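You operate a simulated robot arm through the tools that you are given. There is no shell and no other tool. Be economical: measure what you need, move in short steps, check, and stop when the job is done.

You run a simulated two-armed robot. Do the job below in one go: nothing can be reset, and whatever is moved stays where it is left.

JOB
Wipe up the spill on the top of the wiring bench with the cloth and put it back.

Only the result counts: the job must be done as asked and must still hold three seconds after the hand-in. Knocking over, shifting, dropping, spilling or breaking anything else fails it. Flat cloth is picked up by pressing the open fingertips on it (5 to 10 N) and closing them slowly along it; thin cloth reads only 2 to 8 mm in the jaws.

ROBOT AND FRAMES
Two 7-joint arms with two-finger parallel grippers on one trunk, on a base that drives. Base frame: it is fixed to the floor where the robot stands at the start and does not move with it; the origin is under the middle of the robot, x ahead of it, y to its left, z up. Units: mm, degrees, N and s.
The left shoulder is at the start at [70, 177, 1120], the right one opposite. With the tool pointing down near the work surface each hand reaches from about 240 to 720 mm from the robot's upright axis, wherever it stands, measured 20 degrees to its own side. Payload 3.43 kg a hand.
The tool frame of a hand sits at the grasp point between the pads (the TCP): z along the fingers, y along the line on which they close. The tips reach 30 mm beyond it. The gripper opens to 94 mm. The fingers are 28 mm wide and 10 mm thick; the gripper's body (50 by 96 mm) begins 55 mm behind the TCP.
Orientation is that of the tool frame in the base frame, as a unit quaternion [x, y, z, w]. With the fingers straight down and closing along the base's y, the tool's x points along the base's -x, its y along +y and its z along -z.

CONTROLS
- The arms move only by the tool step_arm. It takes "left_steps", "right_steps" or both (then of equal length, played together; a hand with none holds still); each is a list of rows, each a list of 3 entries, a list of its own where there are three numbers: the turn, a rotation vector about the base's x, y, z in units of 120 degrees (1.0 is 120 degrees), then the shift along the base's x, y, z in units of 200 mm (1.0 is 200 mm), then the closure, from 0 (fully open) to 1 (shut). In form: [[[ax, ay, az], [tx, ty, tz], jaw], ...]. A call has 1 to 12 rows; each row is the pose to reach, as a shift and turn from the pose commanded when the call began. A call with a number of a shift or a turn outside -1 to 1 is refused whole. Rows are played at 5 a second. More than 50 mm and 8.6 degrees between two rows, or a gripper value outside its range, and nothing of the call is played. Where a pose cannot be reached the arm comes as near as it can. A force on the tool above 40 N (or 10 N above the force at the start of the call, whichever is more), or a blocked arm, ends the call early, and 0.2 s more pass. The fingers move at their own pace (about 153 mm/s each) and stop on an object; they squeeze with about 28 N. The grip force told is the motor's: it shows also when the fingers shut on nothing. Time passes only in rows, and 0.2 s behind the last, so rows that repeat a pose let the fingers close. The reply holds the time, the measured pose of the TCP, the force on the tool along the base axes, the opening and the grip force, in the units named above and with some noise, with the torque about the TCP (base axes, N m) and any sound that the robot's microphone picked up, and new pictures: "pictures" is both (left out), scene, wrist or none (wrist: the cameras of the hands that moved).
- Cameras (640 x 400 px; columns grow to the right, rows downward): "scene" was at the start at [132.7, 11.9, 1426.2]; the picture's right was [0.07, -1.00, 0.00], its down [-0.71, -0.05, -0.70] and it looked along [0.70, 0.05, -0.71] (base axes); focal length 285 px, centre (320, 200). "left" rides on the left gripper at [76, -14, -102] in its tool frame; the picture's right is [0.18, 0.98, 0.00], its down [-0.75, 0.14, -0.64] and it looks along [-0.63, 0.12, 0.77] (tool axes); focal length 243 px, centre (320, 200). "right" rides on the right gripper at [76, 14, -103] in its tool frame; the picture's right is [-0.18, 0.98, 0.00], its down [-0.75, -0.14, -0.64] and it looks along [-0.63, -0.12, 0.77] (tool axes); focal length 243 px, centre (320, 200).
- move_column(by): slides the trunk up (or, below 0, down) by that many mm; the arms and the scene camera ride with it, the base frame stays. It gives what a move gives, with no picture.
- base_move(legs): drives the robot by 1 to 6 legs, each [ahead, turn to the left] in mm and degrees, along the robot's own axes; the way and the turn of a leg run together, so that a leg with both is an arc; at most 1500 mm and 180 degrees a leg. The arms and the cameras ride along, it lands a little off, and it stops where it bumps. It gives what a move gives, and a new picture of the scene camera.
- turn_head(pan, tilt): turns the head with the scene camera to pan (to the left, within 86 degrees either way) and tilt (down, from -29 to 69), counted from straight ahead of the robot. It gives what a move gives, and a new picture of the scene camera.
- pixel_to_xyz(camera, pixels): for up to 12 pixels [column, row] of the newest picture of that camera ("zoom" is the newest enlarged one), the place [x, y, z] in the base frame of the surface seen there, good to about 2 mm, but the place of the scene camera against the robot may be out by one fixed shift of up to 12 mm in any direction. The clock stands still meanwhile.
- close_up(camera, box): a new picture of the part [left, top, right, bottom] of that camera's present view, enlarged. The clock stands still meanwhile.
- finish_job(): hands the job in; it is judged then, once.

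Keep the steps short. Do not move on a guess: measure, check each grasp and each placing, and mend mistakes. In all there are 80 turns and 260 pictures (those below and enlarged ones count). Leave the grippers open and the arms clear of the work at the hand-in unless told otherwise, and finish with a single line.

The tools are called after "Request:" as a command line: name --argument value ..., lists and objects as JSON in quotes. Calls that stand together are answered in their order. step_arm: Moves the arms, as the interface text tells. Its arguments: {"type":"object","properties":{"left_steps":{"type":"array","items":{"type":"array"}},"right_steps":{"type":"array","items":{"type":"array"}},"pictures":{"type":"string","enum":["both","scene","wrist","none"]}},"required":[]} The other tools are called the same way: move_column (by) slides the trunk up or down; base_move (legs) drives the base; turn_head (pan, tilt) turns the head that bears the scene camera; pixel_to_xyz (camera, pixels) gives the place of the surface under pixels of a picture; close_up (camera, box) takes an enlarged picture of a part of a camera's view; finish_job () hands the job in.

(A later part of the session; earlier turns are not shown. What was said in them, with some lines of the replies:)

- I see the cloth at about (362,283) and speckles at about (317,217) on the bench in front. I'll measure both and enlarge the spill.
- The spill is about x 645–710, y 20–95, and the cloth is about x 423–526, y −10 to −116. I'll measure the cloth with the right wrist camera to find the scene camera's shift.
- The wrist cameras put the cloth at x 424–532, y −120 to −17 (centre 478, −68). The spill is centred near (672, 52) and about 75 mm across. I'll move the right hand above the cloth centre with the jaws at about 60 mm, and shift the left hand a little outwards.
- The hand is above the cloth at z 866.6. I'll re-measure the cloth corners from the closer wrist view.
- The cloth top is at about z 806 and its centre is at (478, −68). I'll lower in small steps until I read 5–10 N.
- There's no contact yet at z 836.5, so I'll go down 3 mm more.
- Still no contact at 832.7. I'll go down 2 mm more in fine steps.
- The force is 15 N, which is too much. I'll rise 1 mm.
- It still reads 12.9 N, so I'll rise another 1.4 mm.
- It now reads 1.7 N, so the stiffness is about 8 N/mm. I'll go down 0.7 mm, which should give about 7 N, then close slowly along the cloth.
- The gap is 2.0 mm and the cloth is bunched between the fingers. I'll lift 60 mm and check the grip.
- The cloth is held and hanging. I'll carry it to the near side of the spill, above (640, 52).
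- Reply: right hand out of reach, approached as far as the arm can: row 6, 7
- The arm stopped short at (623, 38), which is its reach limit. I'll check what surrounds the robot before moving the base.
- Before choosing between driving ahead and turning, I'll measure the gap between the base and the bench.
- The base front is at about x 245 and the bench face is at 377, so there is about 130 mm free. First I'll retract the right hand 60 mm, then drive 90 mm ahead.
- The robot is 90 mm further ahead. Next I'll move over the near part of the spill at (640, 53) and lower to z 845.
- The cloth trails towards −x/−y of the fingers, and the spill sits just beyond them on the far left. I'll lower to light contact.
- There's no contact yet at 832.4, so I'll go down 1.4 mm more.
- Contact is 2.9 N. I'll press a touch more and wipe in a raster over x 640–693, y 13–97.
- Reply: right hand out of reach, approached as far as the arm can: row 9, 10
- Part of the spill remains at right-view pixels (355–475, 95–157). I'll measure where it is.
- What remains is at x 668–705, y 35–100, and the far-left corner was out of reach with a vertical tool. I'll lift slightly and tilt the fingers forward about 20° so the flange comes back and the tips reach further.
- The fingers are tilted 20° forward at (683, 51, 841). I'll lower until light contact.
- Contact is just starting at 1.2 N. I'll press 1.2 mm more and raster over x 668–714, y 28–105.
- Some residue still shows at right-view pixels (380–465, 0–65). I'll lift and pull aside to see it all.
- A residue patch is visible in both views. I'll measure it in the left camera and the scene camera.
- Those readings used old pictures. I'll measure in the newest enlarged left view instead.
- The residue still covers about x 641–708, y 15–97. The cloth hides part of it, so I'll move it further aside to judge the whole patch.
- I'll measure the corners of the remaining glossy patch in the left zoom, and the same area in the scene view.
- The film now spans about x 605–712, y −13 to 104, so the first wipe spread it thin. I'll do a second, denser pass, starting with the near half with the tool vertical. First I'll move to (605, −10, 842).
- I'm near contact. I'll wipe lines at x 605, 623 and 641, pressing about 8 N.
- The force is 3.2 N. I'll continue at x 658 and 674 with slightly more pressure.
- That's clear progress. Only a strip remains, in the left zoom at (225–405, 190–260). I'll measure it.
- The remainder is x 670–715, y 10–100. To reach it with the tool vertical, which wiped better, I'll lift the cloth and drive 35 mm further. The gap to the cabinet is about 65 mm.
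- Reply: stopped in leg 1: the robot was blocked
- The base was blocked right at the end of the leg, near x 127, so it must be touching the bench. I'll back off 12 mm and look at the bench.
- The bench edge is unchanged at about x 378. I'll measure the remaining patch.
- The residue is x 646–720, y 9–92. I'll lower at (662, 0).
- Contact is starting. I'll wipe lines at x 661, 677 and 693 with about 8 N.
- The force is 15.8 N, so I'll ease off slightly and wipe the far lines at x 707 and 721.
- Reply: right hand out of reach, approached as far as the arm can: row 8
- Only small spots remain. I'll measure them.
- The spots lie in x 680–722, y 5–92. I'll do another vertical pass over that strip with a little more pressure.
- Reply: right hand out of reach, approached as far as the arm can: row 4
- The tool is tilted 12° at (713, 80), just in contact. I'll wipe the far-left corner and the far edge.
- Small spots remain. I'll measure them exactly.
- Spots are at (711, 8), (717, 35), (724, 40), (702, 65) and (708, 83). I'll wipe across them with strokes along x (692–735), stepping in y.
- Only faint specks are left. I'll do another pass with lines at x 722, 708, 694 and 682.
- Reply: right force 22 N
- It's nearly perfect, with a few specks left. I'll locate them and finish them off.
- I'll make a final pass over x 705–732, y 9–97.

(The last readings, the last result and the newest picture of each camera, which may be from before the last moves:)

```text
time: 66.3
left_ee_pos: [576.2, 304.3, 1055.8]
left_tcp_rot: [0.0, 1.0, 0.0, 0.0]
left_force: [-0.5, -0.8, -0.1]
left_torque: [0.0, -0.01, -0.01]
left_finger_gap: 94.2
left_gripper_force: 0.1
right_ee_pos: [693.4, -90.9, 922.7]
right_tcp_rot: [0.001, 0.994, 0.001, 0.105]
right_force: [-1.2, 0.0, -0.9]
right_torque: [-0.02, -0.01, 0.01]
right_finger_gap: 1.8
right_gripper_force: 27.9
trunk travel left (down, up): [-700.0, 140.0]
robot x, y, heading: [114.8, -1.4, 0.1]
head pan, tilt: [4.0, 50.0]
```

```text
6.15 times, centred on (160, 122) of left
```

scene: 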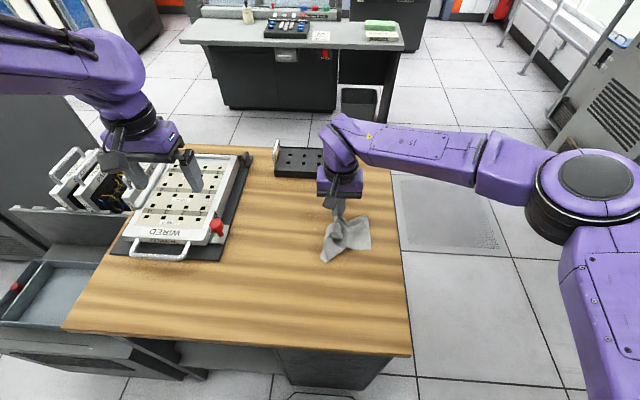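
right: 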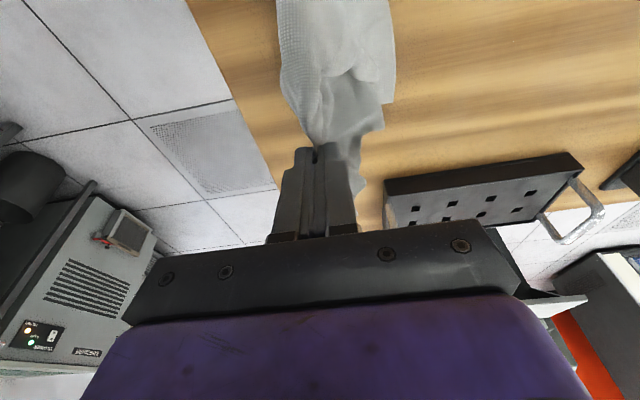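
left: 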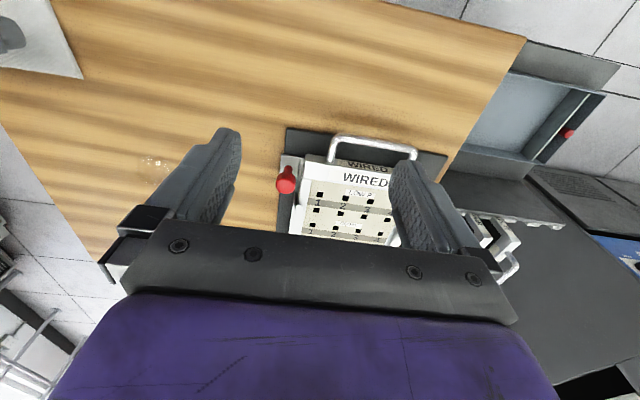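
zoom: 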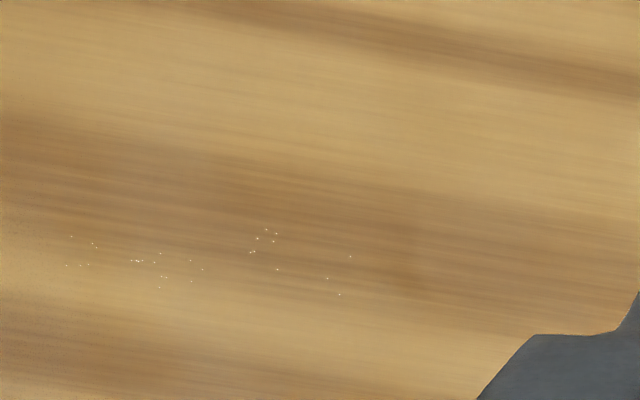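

Only a few pin-prick specks remain. I'll make one more quick pass to be sure.

Request:
step_arm --right_steps '[[[0, 0, 0], [0.05, 0.2, -0.1], 1], [[0, 0, 0], [0.1, 0.35, -0.25], 1], [[0, 0, 0], [0.12, 0.45, -0.4], 1], [[0, 0, 0], [0.12, 0.47, -0.45], 1], [[0, 0, 0], [0.12, 0.68, -0.45], 1], [[0, 0, 0], [0.12, 0.9, -0.45], 1], [[0, 0, 0], [0.18, 0.88, -0.45], 1], [[0, 0, 0], [0.18, 0.66, -0.45], 1], [[0, 0, 0], [0.18, 0.46, -0.45], 1], [[0, 0, 0], [0.06, 0.46, -0.45], 1], [[0, 0, 0], [0.06, 0.68, -0.45], 1], [[0, 0, 0], [0.06, 0.9, -0.45], 1]]' --pictures "none"

Request:
step_arm --right_steps '[[[0, 0, 0], [0.1, -0.06, 0], 1], [[0, 0, 0], [-0.1, -0.1, 0], 1], [[0, 0, 0], [0.1, -0.17, 0], 1], [[0, 0, 0], [-0.1, -0.24, 0], 1], [[0, 0, 0], [0.1, -0.31, 0], 1], [[0, 0, 0], [-0.1, -0.38, 0], 1], [[0, 0, 0], [0.08, -0.42, 0], 1], [[0, 0, 0], [0, -0.42, 0.2], 1], [[0, 0, 0], [0, -0.6, 0.35], 1], [[0, 0, 0], [0, -0.8, 0.45], 1], [[0, 0, 0], [-0.05, -0.9, 0.5], 1], [[0, 0, 0], [-0.05, -0.9, 0.5], 1]]' --pictures "wrist"

Request:
close_up --camera "left" --box '[80, 40, 220, 160]'

Request:
close_up --camera "scene" --box '[240, 170, 400, 290]'

```text
time: 68.9
left_ee_pos: [575.0, 303.5, 1056.2]
left_tcp_rot: [0.0, 1.0, 0.0, 0.001]
left_force: [-0.7, 0.3, 0.4]
left_torque: [0.03, -0.02, -0.02]
left_finger_gap: 94.0
left_gripper_force: 0.1
right_ee_pos: [704.3, 91.0, 833.3]
right_tcp_rot: [0.001, 0.994, 0.0, 0.106]
right_force: [0.5, -1.2, 5.0]
right_torque: [-0.03, 0.01, -0.06]
right_finger_gap: 2.0
right_gripper_force: 27.9
trunk travel left (down, up): [-700.0, 140.0]
robot x, y, heading: [112.9, -3.2, -0.1]
head pan, tilt: [4.0, 50.0]
```

```text
time: 71.5
left_ee_pos: [576.2, 303.8, 1055.5]
left_tcp_rot: [0.0, 1.0, 0.0, 0.0]
left_force: [0.1, -0.6, -0.5]
left_torque: [-0.02, -0.01, 0.0]
left_finger_gap: 94.3
left_gripper_force: 0.1
right_ee_pos: [695.2, -92.1, 932.6]
right_tcp_rot: [0.001, 0.994, 0.001, 0.105]
right_force: [0.1, 0.2, -1.1]
right_torque: [-0.01, -0.01, 0.0]
right_finger_gap: 1.7
right_gripper_force: 28.0
trunk travel left (down, up): [-700.0, 140.0]
robot x, y, heading: [111.3, -0.8, -0.1]
head pan, tilt: [4.0, 50.0]
```

right: 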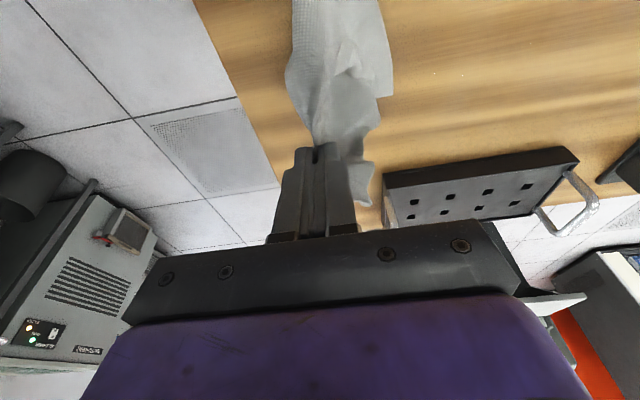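

```text
3.33 times, centred on (150, 100) of left
```

zoom: 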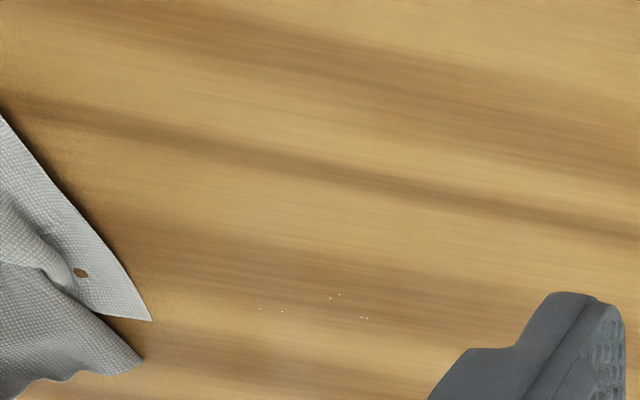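

```text
3.33 times, centred on (320, 230) of scene
```

zoom: 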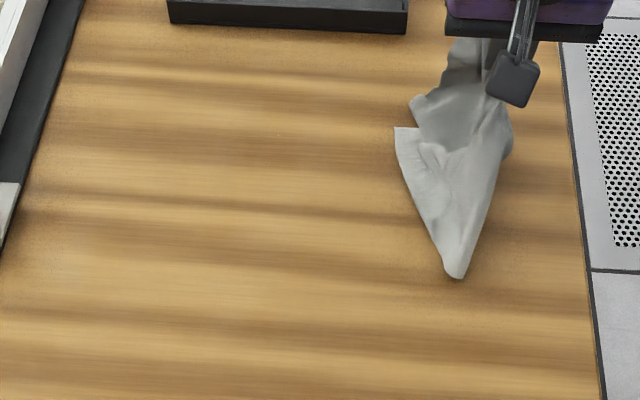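

The bench is clean. Next I'll return the tool to vertical and carry the cloth back above its original place at (478, −68).

Request:
step_arm --right_steps '[[[0, 0.05, 0], [-0.15, 0.02, 0], 1], [[0, 0.1, 0], [-0.35, 0.04, 0], 1], [[0, 0.1, 0], [-0.55, 0.06, 0], 1], [[0, 0.1, 0], [-0.75, 0.08, 0], 1], [[0, 0.1, 0], [-0.95, 0.1, 0], 1], [[0, 0.1, 0], [-1.0, 0.12, 0], 1], [[0, 0.1, 0], [-1.0, 0.12, 0], 1]]' --pictures "both"

```text
time: 73.1
left_ee_pos: [576.6, 302.5, 1057.2]
left_tcp_rot: [0.0, 1.0, 0.0, 0.0]
left_force: [0.4, -0.4, 0.5]
left_torque: [-0.01, -0.02, 0.02]
left_finger_gap: 93.7
left_gripper_force: 0.0
right_ee_pos: [494.8, -65.4, 934.2]
right_tcp_rot: [0.001, 1.0, 0.0, 0.001]
right_force: [-0.3, 0.9, -0.4]
right_torque: [-0.04, 0.01, 0.0]
right_finger_gap: 1.8
right_gripper_force: 27.8
trunk travel left (down, up): [-700.0, 140.0]
robot x, y, heading: [113.8, -1.3, -0.1]
head pan, tilt: [4.0, 50.0]
```

scene: 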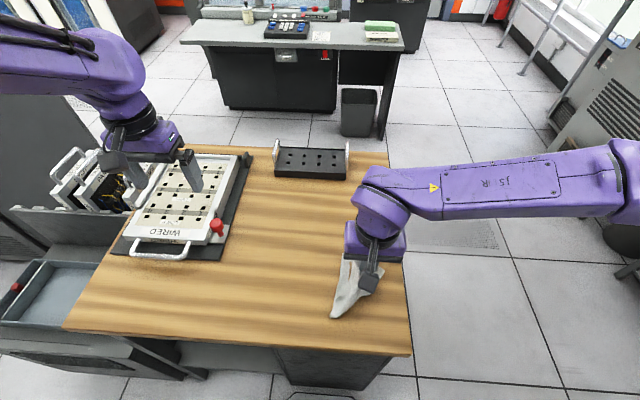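
right: 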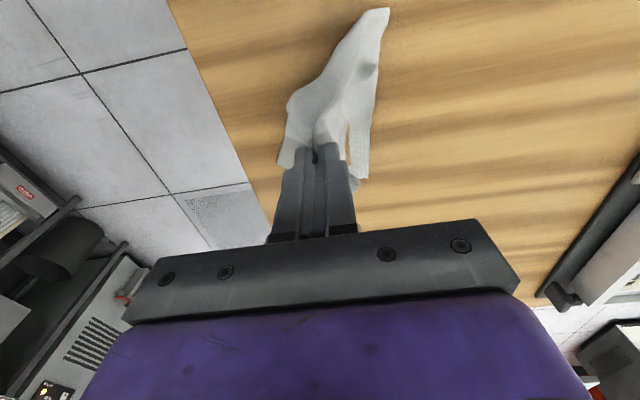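

The cloth's tail hangs towards −x. I'll lower it while drawing forward, so it lays out across x 425–530.

Request:
step_arm --right_steps '[[[0, 0, 0], [-0.12, -0.01, -0.1], 1], [[0, 0, 0], [-0.22, -0.015, -0.2], 1], [[0, 0, 0], [-0.2, -0.015, -0.27], 1], [[0, 0, 0], [-0.15, -0.015, -0.34], 1], [[0, 0, 0], [-0.1, -0.015, -0.4], 1], [[0, 0, 0], [-0.05, -0.015, -0.45], 1], [[0, 0, 0], [-0.01, -0.015, -0.485], 1], [[0, 0, 0], [0, -0.015, -0.495], 1], [[0, 0, 0], [0, -0.015, -0.495], 1]]' --pictures "both"

```text
time: 75.1
left_ee_pos: [576.0, 302.7, 1056.3]
left_tcp_rot: [0.0, 1.0, 0.0, 0.0]
left_force: [-0.2, 0.6, -0.3]
left_torque: [-0.02, -0.02, 0.0]
left_finger_gap: 94.3
left_gripper_force: 0.0
right_ee_pos: [495.4, -69.2, 835.2]
right_tcp_rot: [0.001, 1.0, 0.001, 0.001]
right_force: [-0.7, 0.0, 6.5]
right_torque: [-0.03, 0.02, 0.03]
right_finger_gap: 1.8
right_gripper_force: 28.1
trunk travel left (down, up): [-700.0, 140.0]
robot x, y, heading: [114.3, 0.6, 0.2]
head pan, tilt: [4.0, 50.0]
```

scene: 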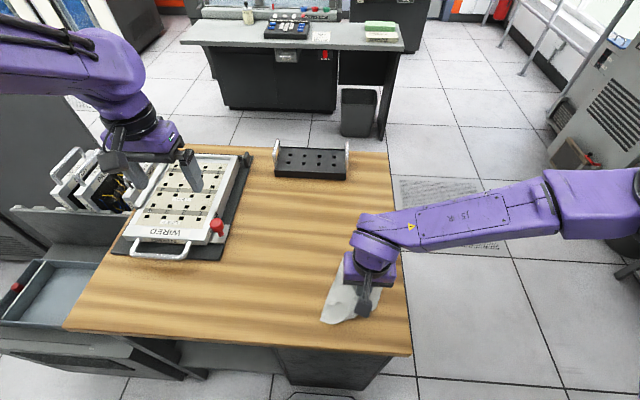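
right: 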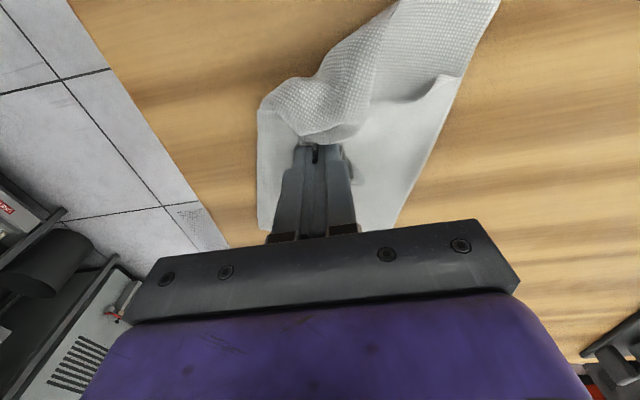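

I'll check where the cloth lies before releasing.

Request:
pixel_to_xyz --camera "right" --pixels '[[262, 225], [260, 110], [390, 222], [490, 5], [400, 5], [440, 90]]'

Request:
pixel_to_xyz --camera "scene" --pixels '[[322, 320], [342, 275], [372, 318], [380, 292], [345, 310]]'

```text
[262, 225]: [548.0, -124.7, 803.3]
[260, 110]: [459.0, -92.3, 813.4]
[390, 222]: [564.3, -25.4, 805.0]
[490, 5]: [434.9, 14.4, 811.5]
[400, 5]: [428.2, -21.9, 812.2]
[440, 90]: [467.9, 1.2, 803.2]
```

```text
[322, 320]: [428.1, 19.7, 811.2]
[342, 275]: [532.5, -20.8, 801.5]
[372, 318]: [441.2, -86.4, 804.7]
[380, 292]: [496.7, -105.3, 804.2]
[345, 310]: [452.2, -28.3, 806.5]
```

The cloth is centred near (496, −52), and its original centre was (478, −68). I'll lift it a little and shift it by (−20, −16), then set it down and open.

Request:
step_arm --right_steps '[[[0, 0, 0], [0, 0, 0.2], 1], [[0, 0, 0], [-0.15, -0.08, 0.25], 1], [[0, 0, 0], [-0.18, -0.08, 0.15], 1], [[0, 0, 0], [-0.14, -0.08, 0.05], 1], [[0, 0, 0], [-0.1, -0.08, 0.0], 1], [[0, 0, 0], [-0.1, -0.08, 0.0], 1]]' --pictures "both"

Request:
pixel_to_xyz --camera "scene" --pixels '[[322, 325], [335, 285], [378, 318]]'

```text
time: 76.5
left_ee_pos: [575.4, 302.8, 1055.3]
left_tcp_rot: [0.0, 1.0, 0.0, 0.0]
left_force: [0.6, -0.1, -0.5]
left_torque: [-0.01, 0.02, -0.03]
left_finger_gap: 93.9
left_gripper_force: 0.1
right_ee_pos: [475.7, -86.4, 832.8]
right_tcp_rot: [0.001, 1.0, 0.001, 0.0]
right_force: [-1.6, -0.6, 7.9]
right_torque: [0.03, 0.04, 0.0]
right_finger_gap: 1.9
right_gripper_force: 27.0
trunk travel left (down, up): [-700.0, 140.0]
robot x, y, heading: [114.1, -0.7, -0.2]
head pan, tilt: [4.0, 50.0]
```

scene: 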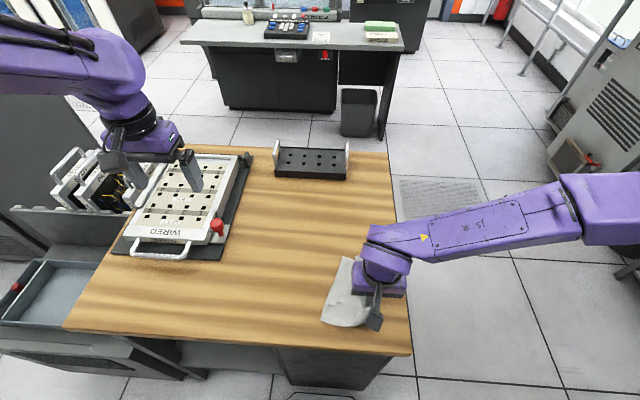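
right: 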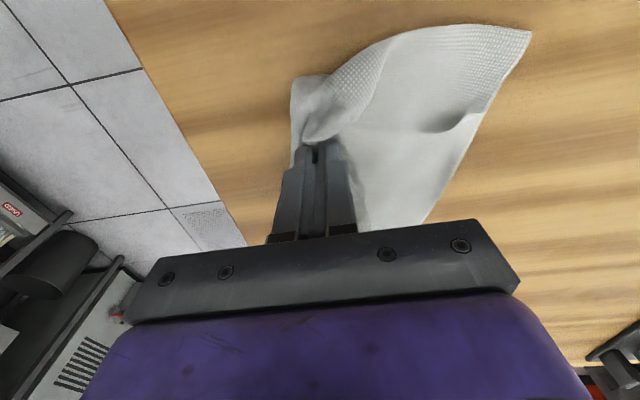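

```text
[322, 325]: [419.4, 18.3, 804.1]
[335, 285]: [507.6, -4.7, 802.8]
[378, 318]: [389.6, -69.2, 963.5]
```

The cloth's left corner is at y 18, but originally its left edge was at about −16. The cloth lies on the +y side of the fingers, so I'll draw it 22 mm towards −y, which keeps it spread, then check.

Request:
step_arm --right_steps '[[[0, 0, 0], [0, 0, 0.008], 1], [[0, 0, 0], [0, -0.06, 0.008], 1], [[0, 0, 0], [0, -0.12, 0.008], 1], [[0, 0, 0], [0, -0.12, 0.008], 1]]' --pictures "both"

Request:
pixel_to_xyz --camera "right" --pixels '[[320, 120], [400, 210], [520, 35], [380, 50]]'

```text
time: 77.5
left_ee_pos: [576.1, 302.3, 1056.1]
left_tcp_rot: [0.001, 1.0, 0.0, 0.0]
left_force: [0.8, 0.0, -0.3]
left_torque: [0.01, -0.02, -0.03]
left_finger_gap: 93.8
left_gripper_force: 0.0
right_ee_pos: [474.7, -109.2, 835.8]
right_tcp_rot: [0.001, 1.0, 0.001, 0.0]
right_force: [-1.1, 0.0, 0.9]
right_torque: [0.02, -0.02, 0.01]
right_finger_gap: 1.9
right_gripper_force: 28.0
trunk travel left (down, up): [-700.0, 140.0]
robot x, y, heading: [109.1, 2.7, -0.1]
head pan, tilt: [4.0, 50.0]
```

scene: 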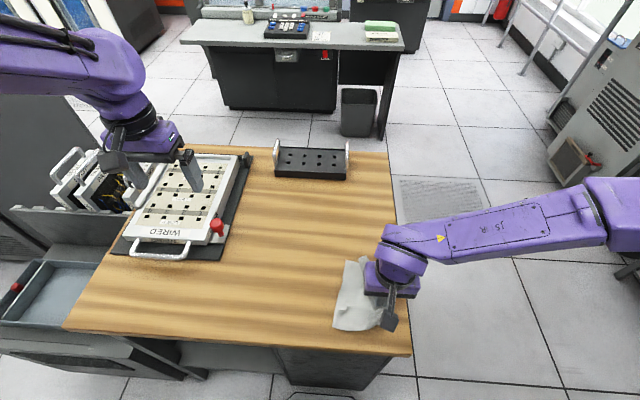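
right: 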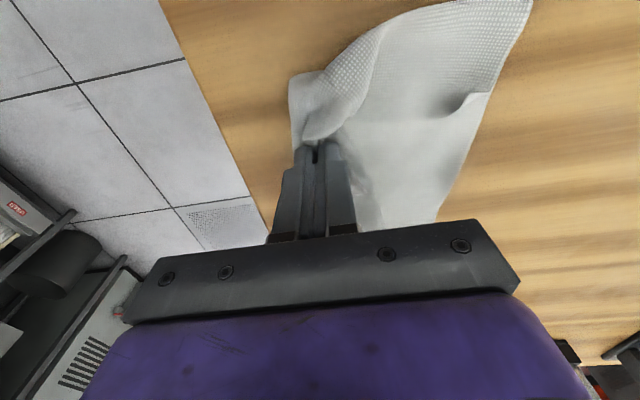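

```text
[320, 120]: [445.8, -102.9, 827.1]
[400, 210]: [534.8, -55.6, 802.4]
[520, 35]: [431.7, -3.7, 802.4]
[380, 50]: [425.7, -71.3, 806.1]
```

The cloth is now centred near (478, −62). I'll open the fingers, lift straight up, then move aside.

Request:
step_arm --right_steps '[[[0, 0, 0], [0, 0, 0], 0.85], [[0, 0, 0], [0, 0, 0], 0.7], [[0, 0, 0], [0, 0, 0], 0.7], [[0, 0, 0], [0, 0, 0.05], 0.7], [[0, 0, 0], [0, 0, 0.15], 0.7], [[0, 0, 0], [0, 0, 0.35], 0.5], [[0, 0, 0], [0, 0, 0.55], 0.2], [[0, 0, 0], [0, 0, 0.75], 0], [[0, 0, 0], [0, 0, 0.9], 0], [[0, 0, 0], [0, 0, 0.9], 0]]' --pictures "both"

```text
time: 79.7
left_ee_pos: [576.3, 303.1, 1055.9]
left_tcp_rot: [0.0, 1.0, 0.0, 0.001]
left_force: [0.2, -0.8, -0.9]
left_torque: [0.04, 0.02, 0.02]
left_finger_gap: 93.9
left_gripper_force: 0.0
right_ee_pos: [475.5, -108.0, 1017.0]
right_tcp_rot: [0.0, 1.0, 0.001, 0.0]
right_force: [0.3, -0.2, -0.3]
right_torque: [0.03, -0.01, 0.03]
right_finger_gap: 94.0
right_gripper_force: 0.2
trunk travel left (down, up): [-700.0, 140.0]
robot x, y, heading: [114.3, -1.4, 0.1]
head pan, tilt: [4.0, 50.0]
```

scene: 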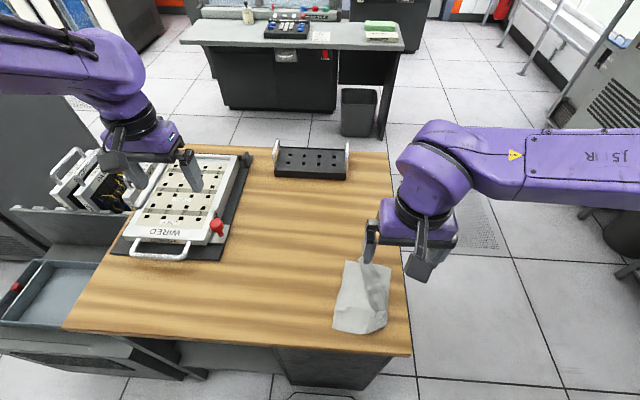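
right: 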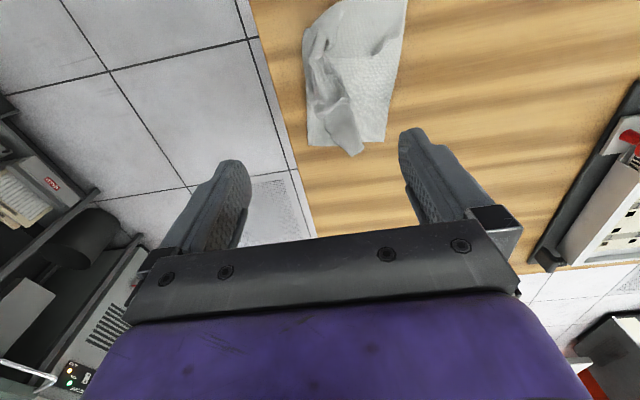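

The cloth is released. I'll measure its extent, move the right arm clear to the side, and take a last look.

Request:
pixel_to_xyz --camera "scene" --pixels '[[346, 264], [388, 268], [386, 322], [335, 329], [362, 298]]'

Request:
step_arm --right_steps '[[[0, 0, 0], [-0.05, -0.2, 0.05], 0], [[0, 0, 0], [-0.1, -0.4, 0.1], 0], [[0, 0, 0], [-0.15, -0.6, 0.1], 0], [[0, 0, 0], [-0.15, -0.6, 0.1], 0]]' --pictures "both"

Request:
close_up --camera "scene" --box '[270, 180, 420, 350]'

```text
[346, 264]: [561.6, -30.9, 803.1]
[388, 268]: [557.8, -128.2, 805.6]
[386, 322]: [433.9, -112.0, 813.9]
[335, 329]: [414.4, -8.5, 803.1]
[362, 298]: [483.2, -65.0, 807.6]
```

```text
time: 80.7
left_ee_pos: [576.2, 304.1, 1055.5]
left_tcp_rot: [0.0, 1.0, -0.001, 0.0]
left_force: [0.5, 0.6, -0.1]
left_torque: [-0.02, 0.0, -0.01]
left_finger_gap: 94.0
left_gripper_force: 0.2
right_ee_pos: [443.3, -227.8, 1035.1]
right_tcp_rot: [0.0, 1.0, 0.0, 0.0]
right_force: [0.4, 0.2, -0.1]
right_torque: [-0.03, 0.02, 0.01]
right_finger_gap: 94.2
right_gripper_force: 0.1
trunk travel left (down, up): [-700.0, 140.0]
robot x, y, heading: [109.6, 2.4, 0.1]
head pan, tilt: [4.0, 50.0]
```

scene: 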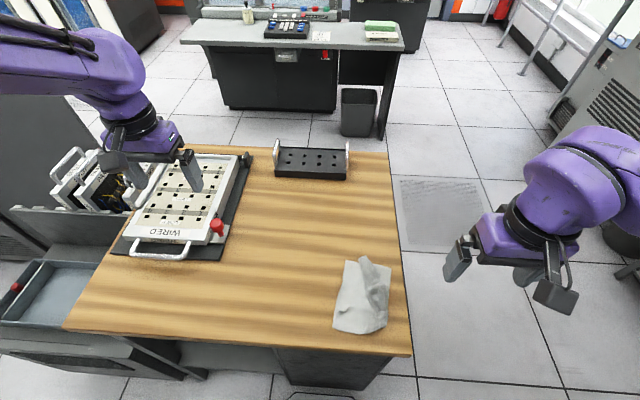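
right: 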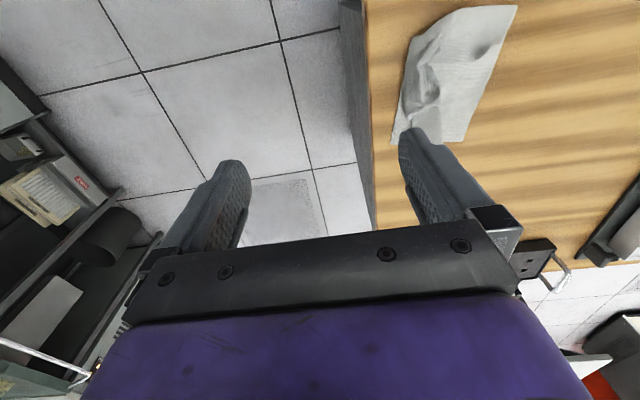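

```text
2.35 times, centred on (345, 265) of scene
```

zoom: 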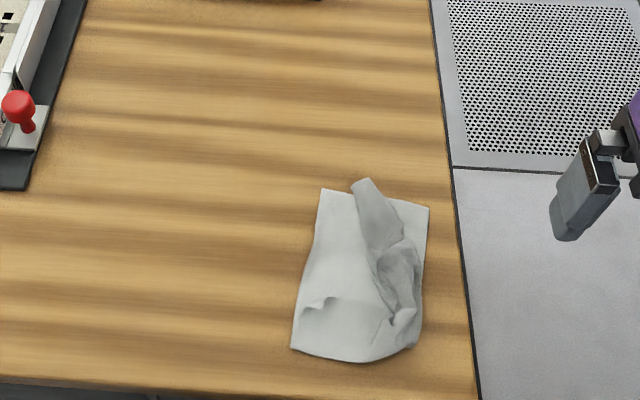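

The bench is clean, and the cloth lies at about (487, −68), roughly 10 mm from where it started. Both grippers are open and the arms are clear, so I'll hand in.

Request:
finish_job

```text
The job is handed in.
```

I wiped up the spill except for a few pin-prick specks seen close up, and put the cloth back, slightly crumpled, about 10 mm from where it was; the base touched the bench once but did not move it.
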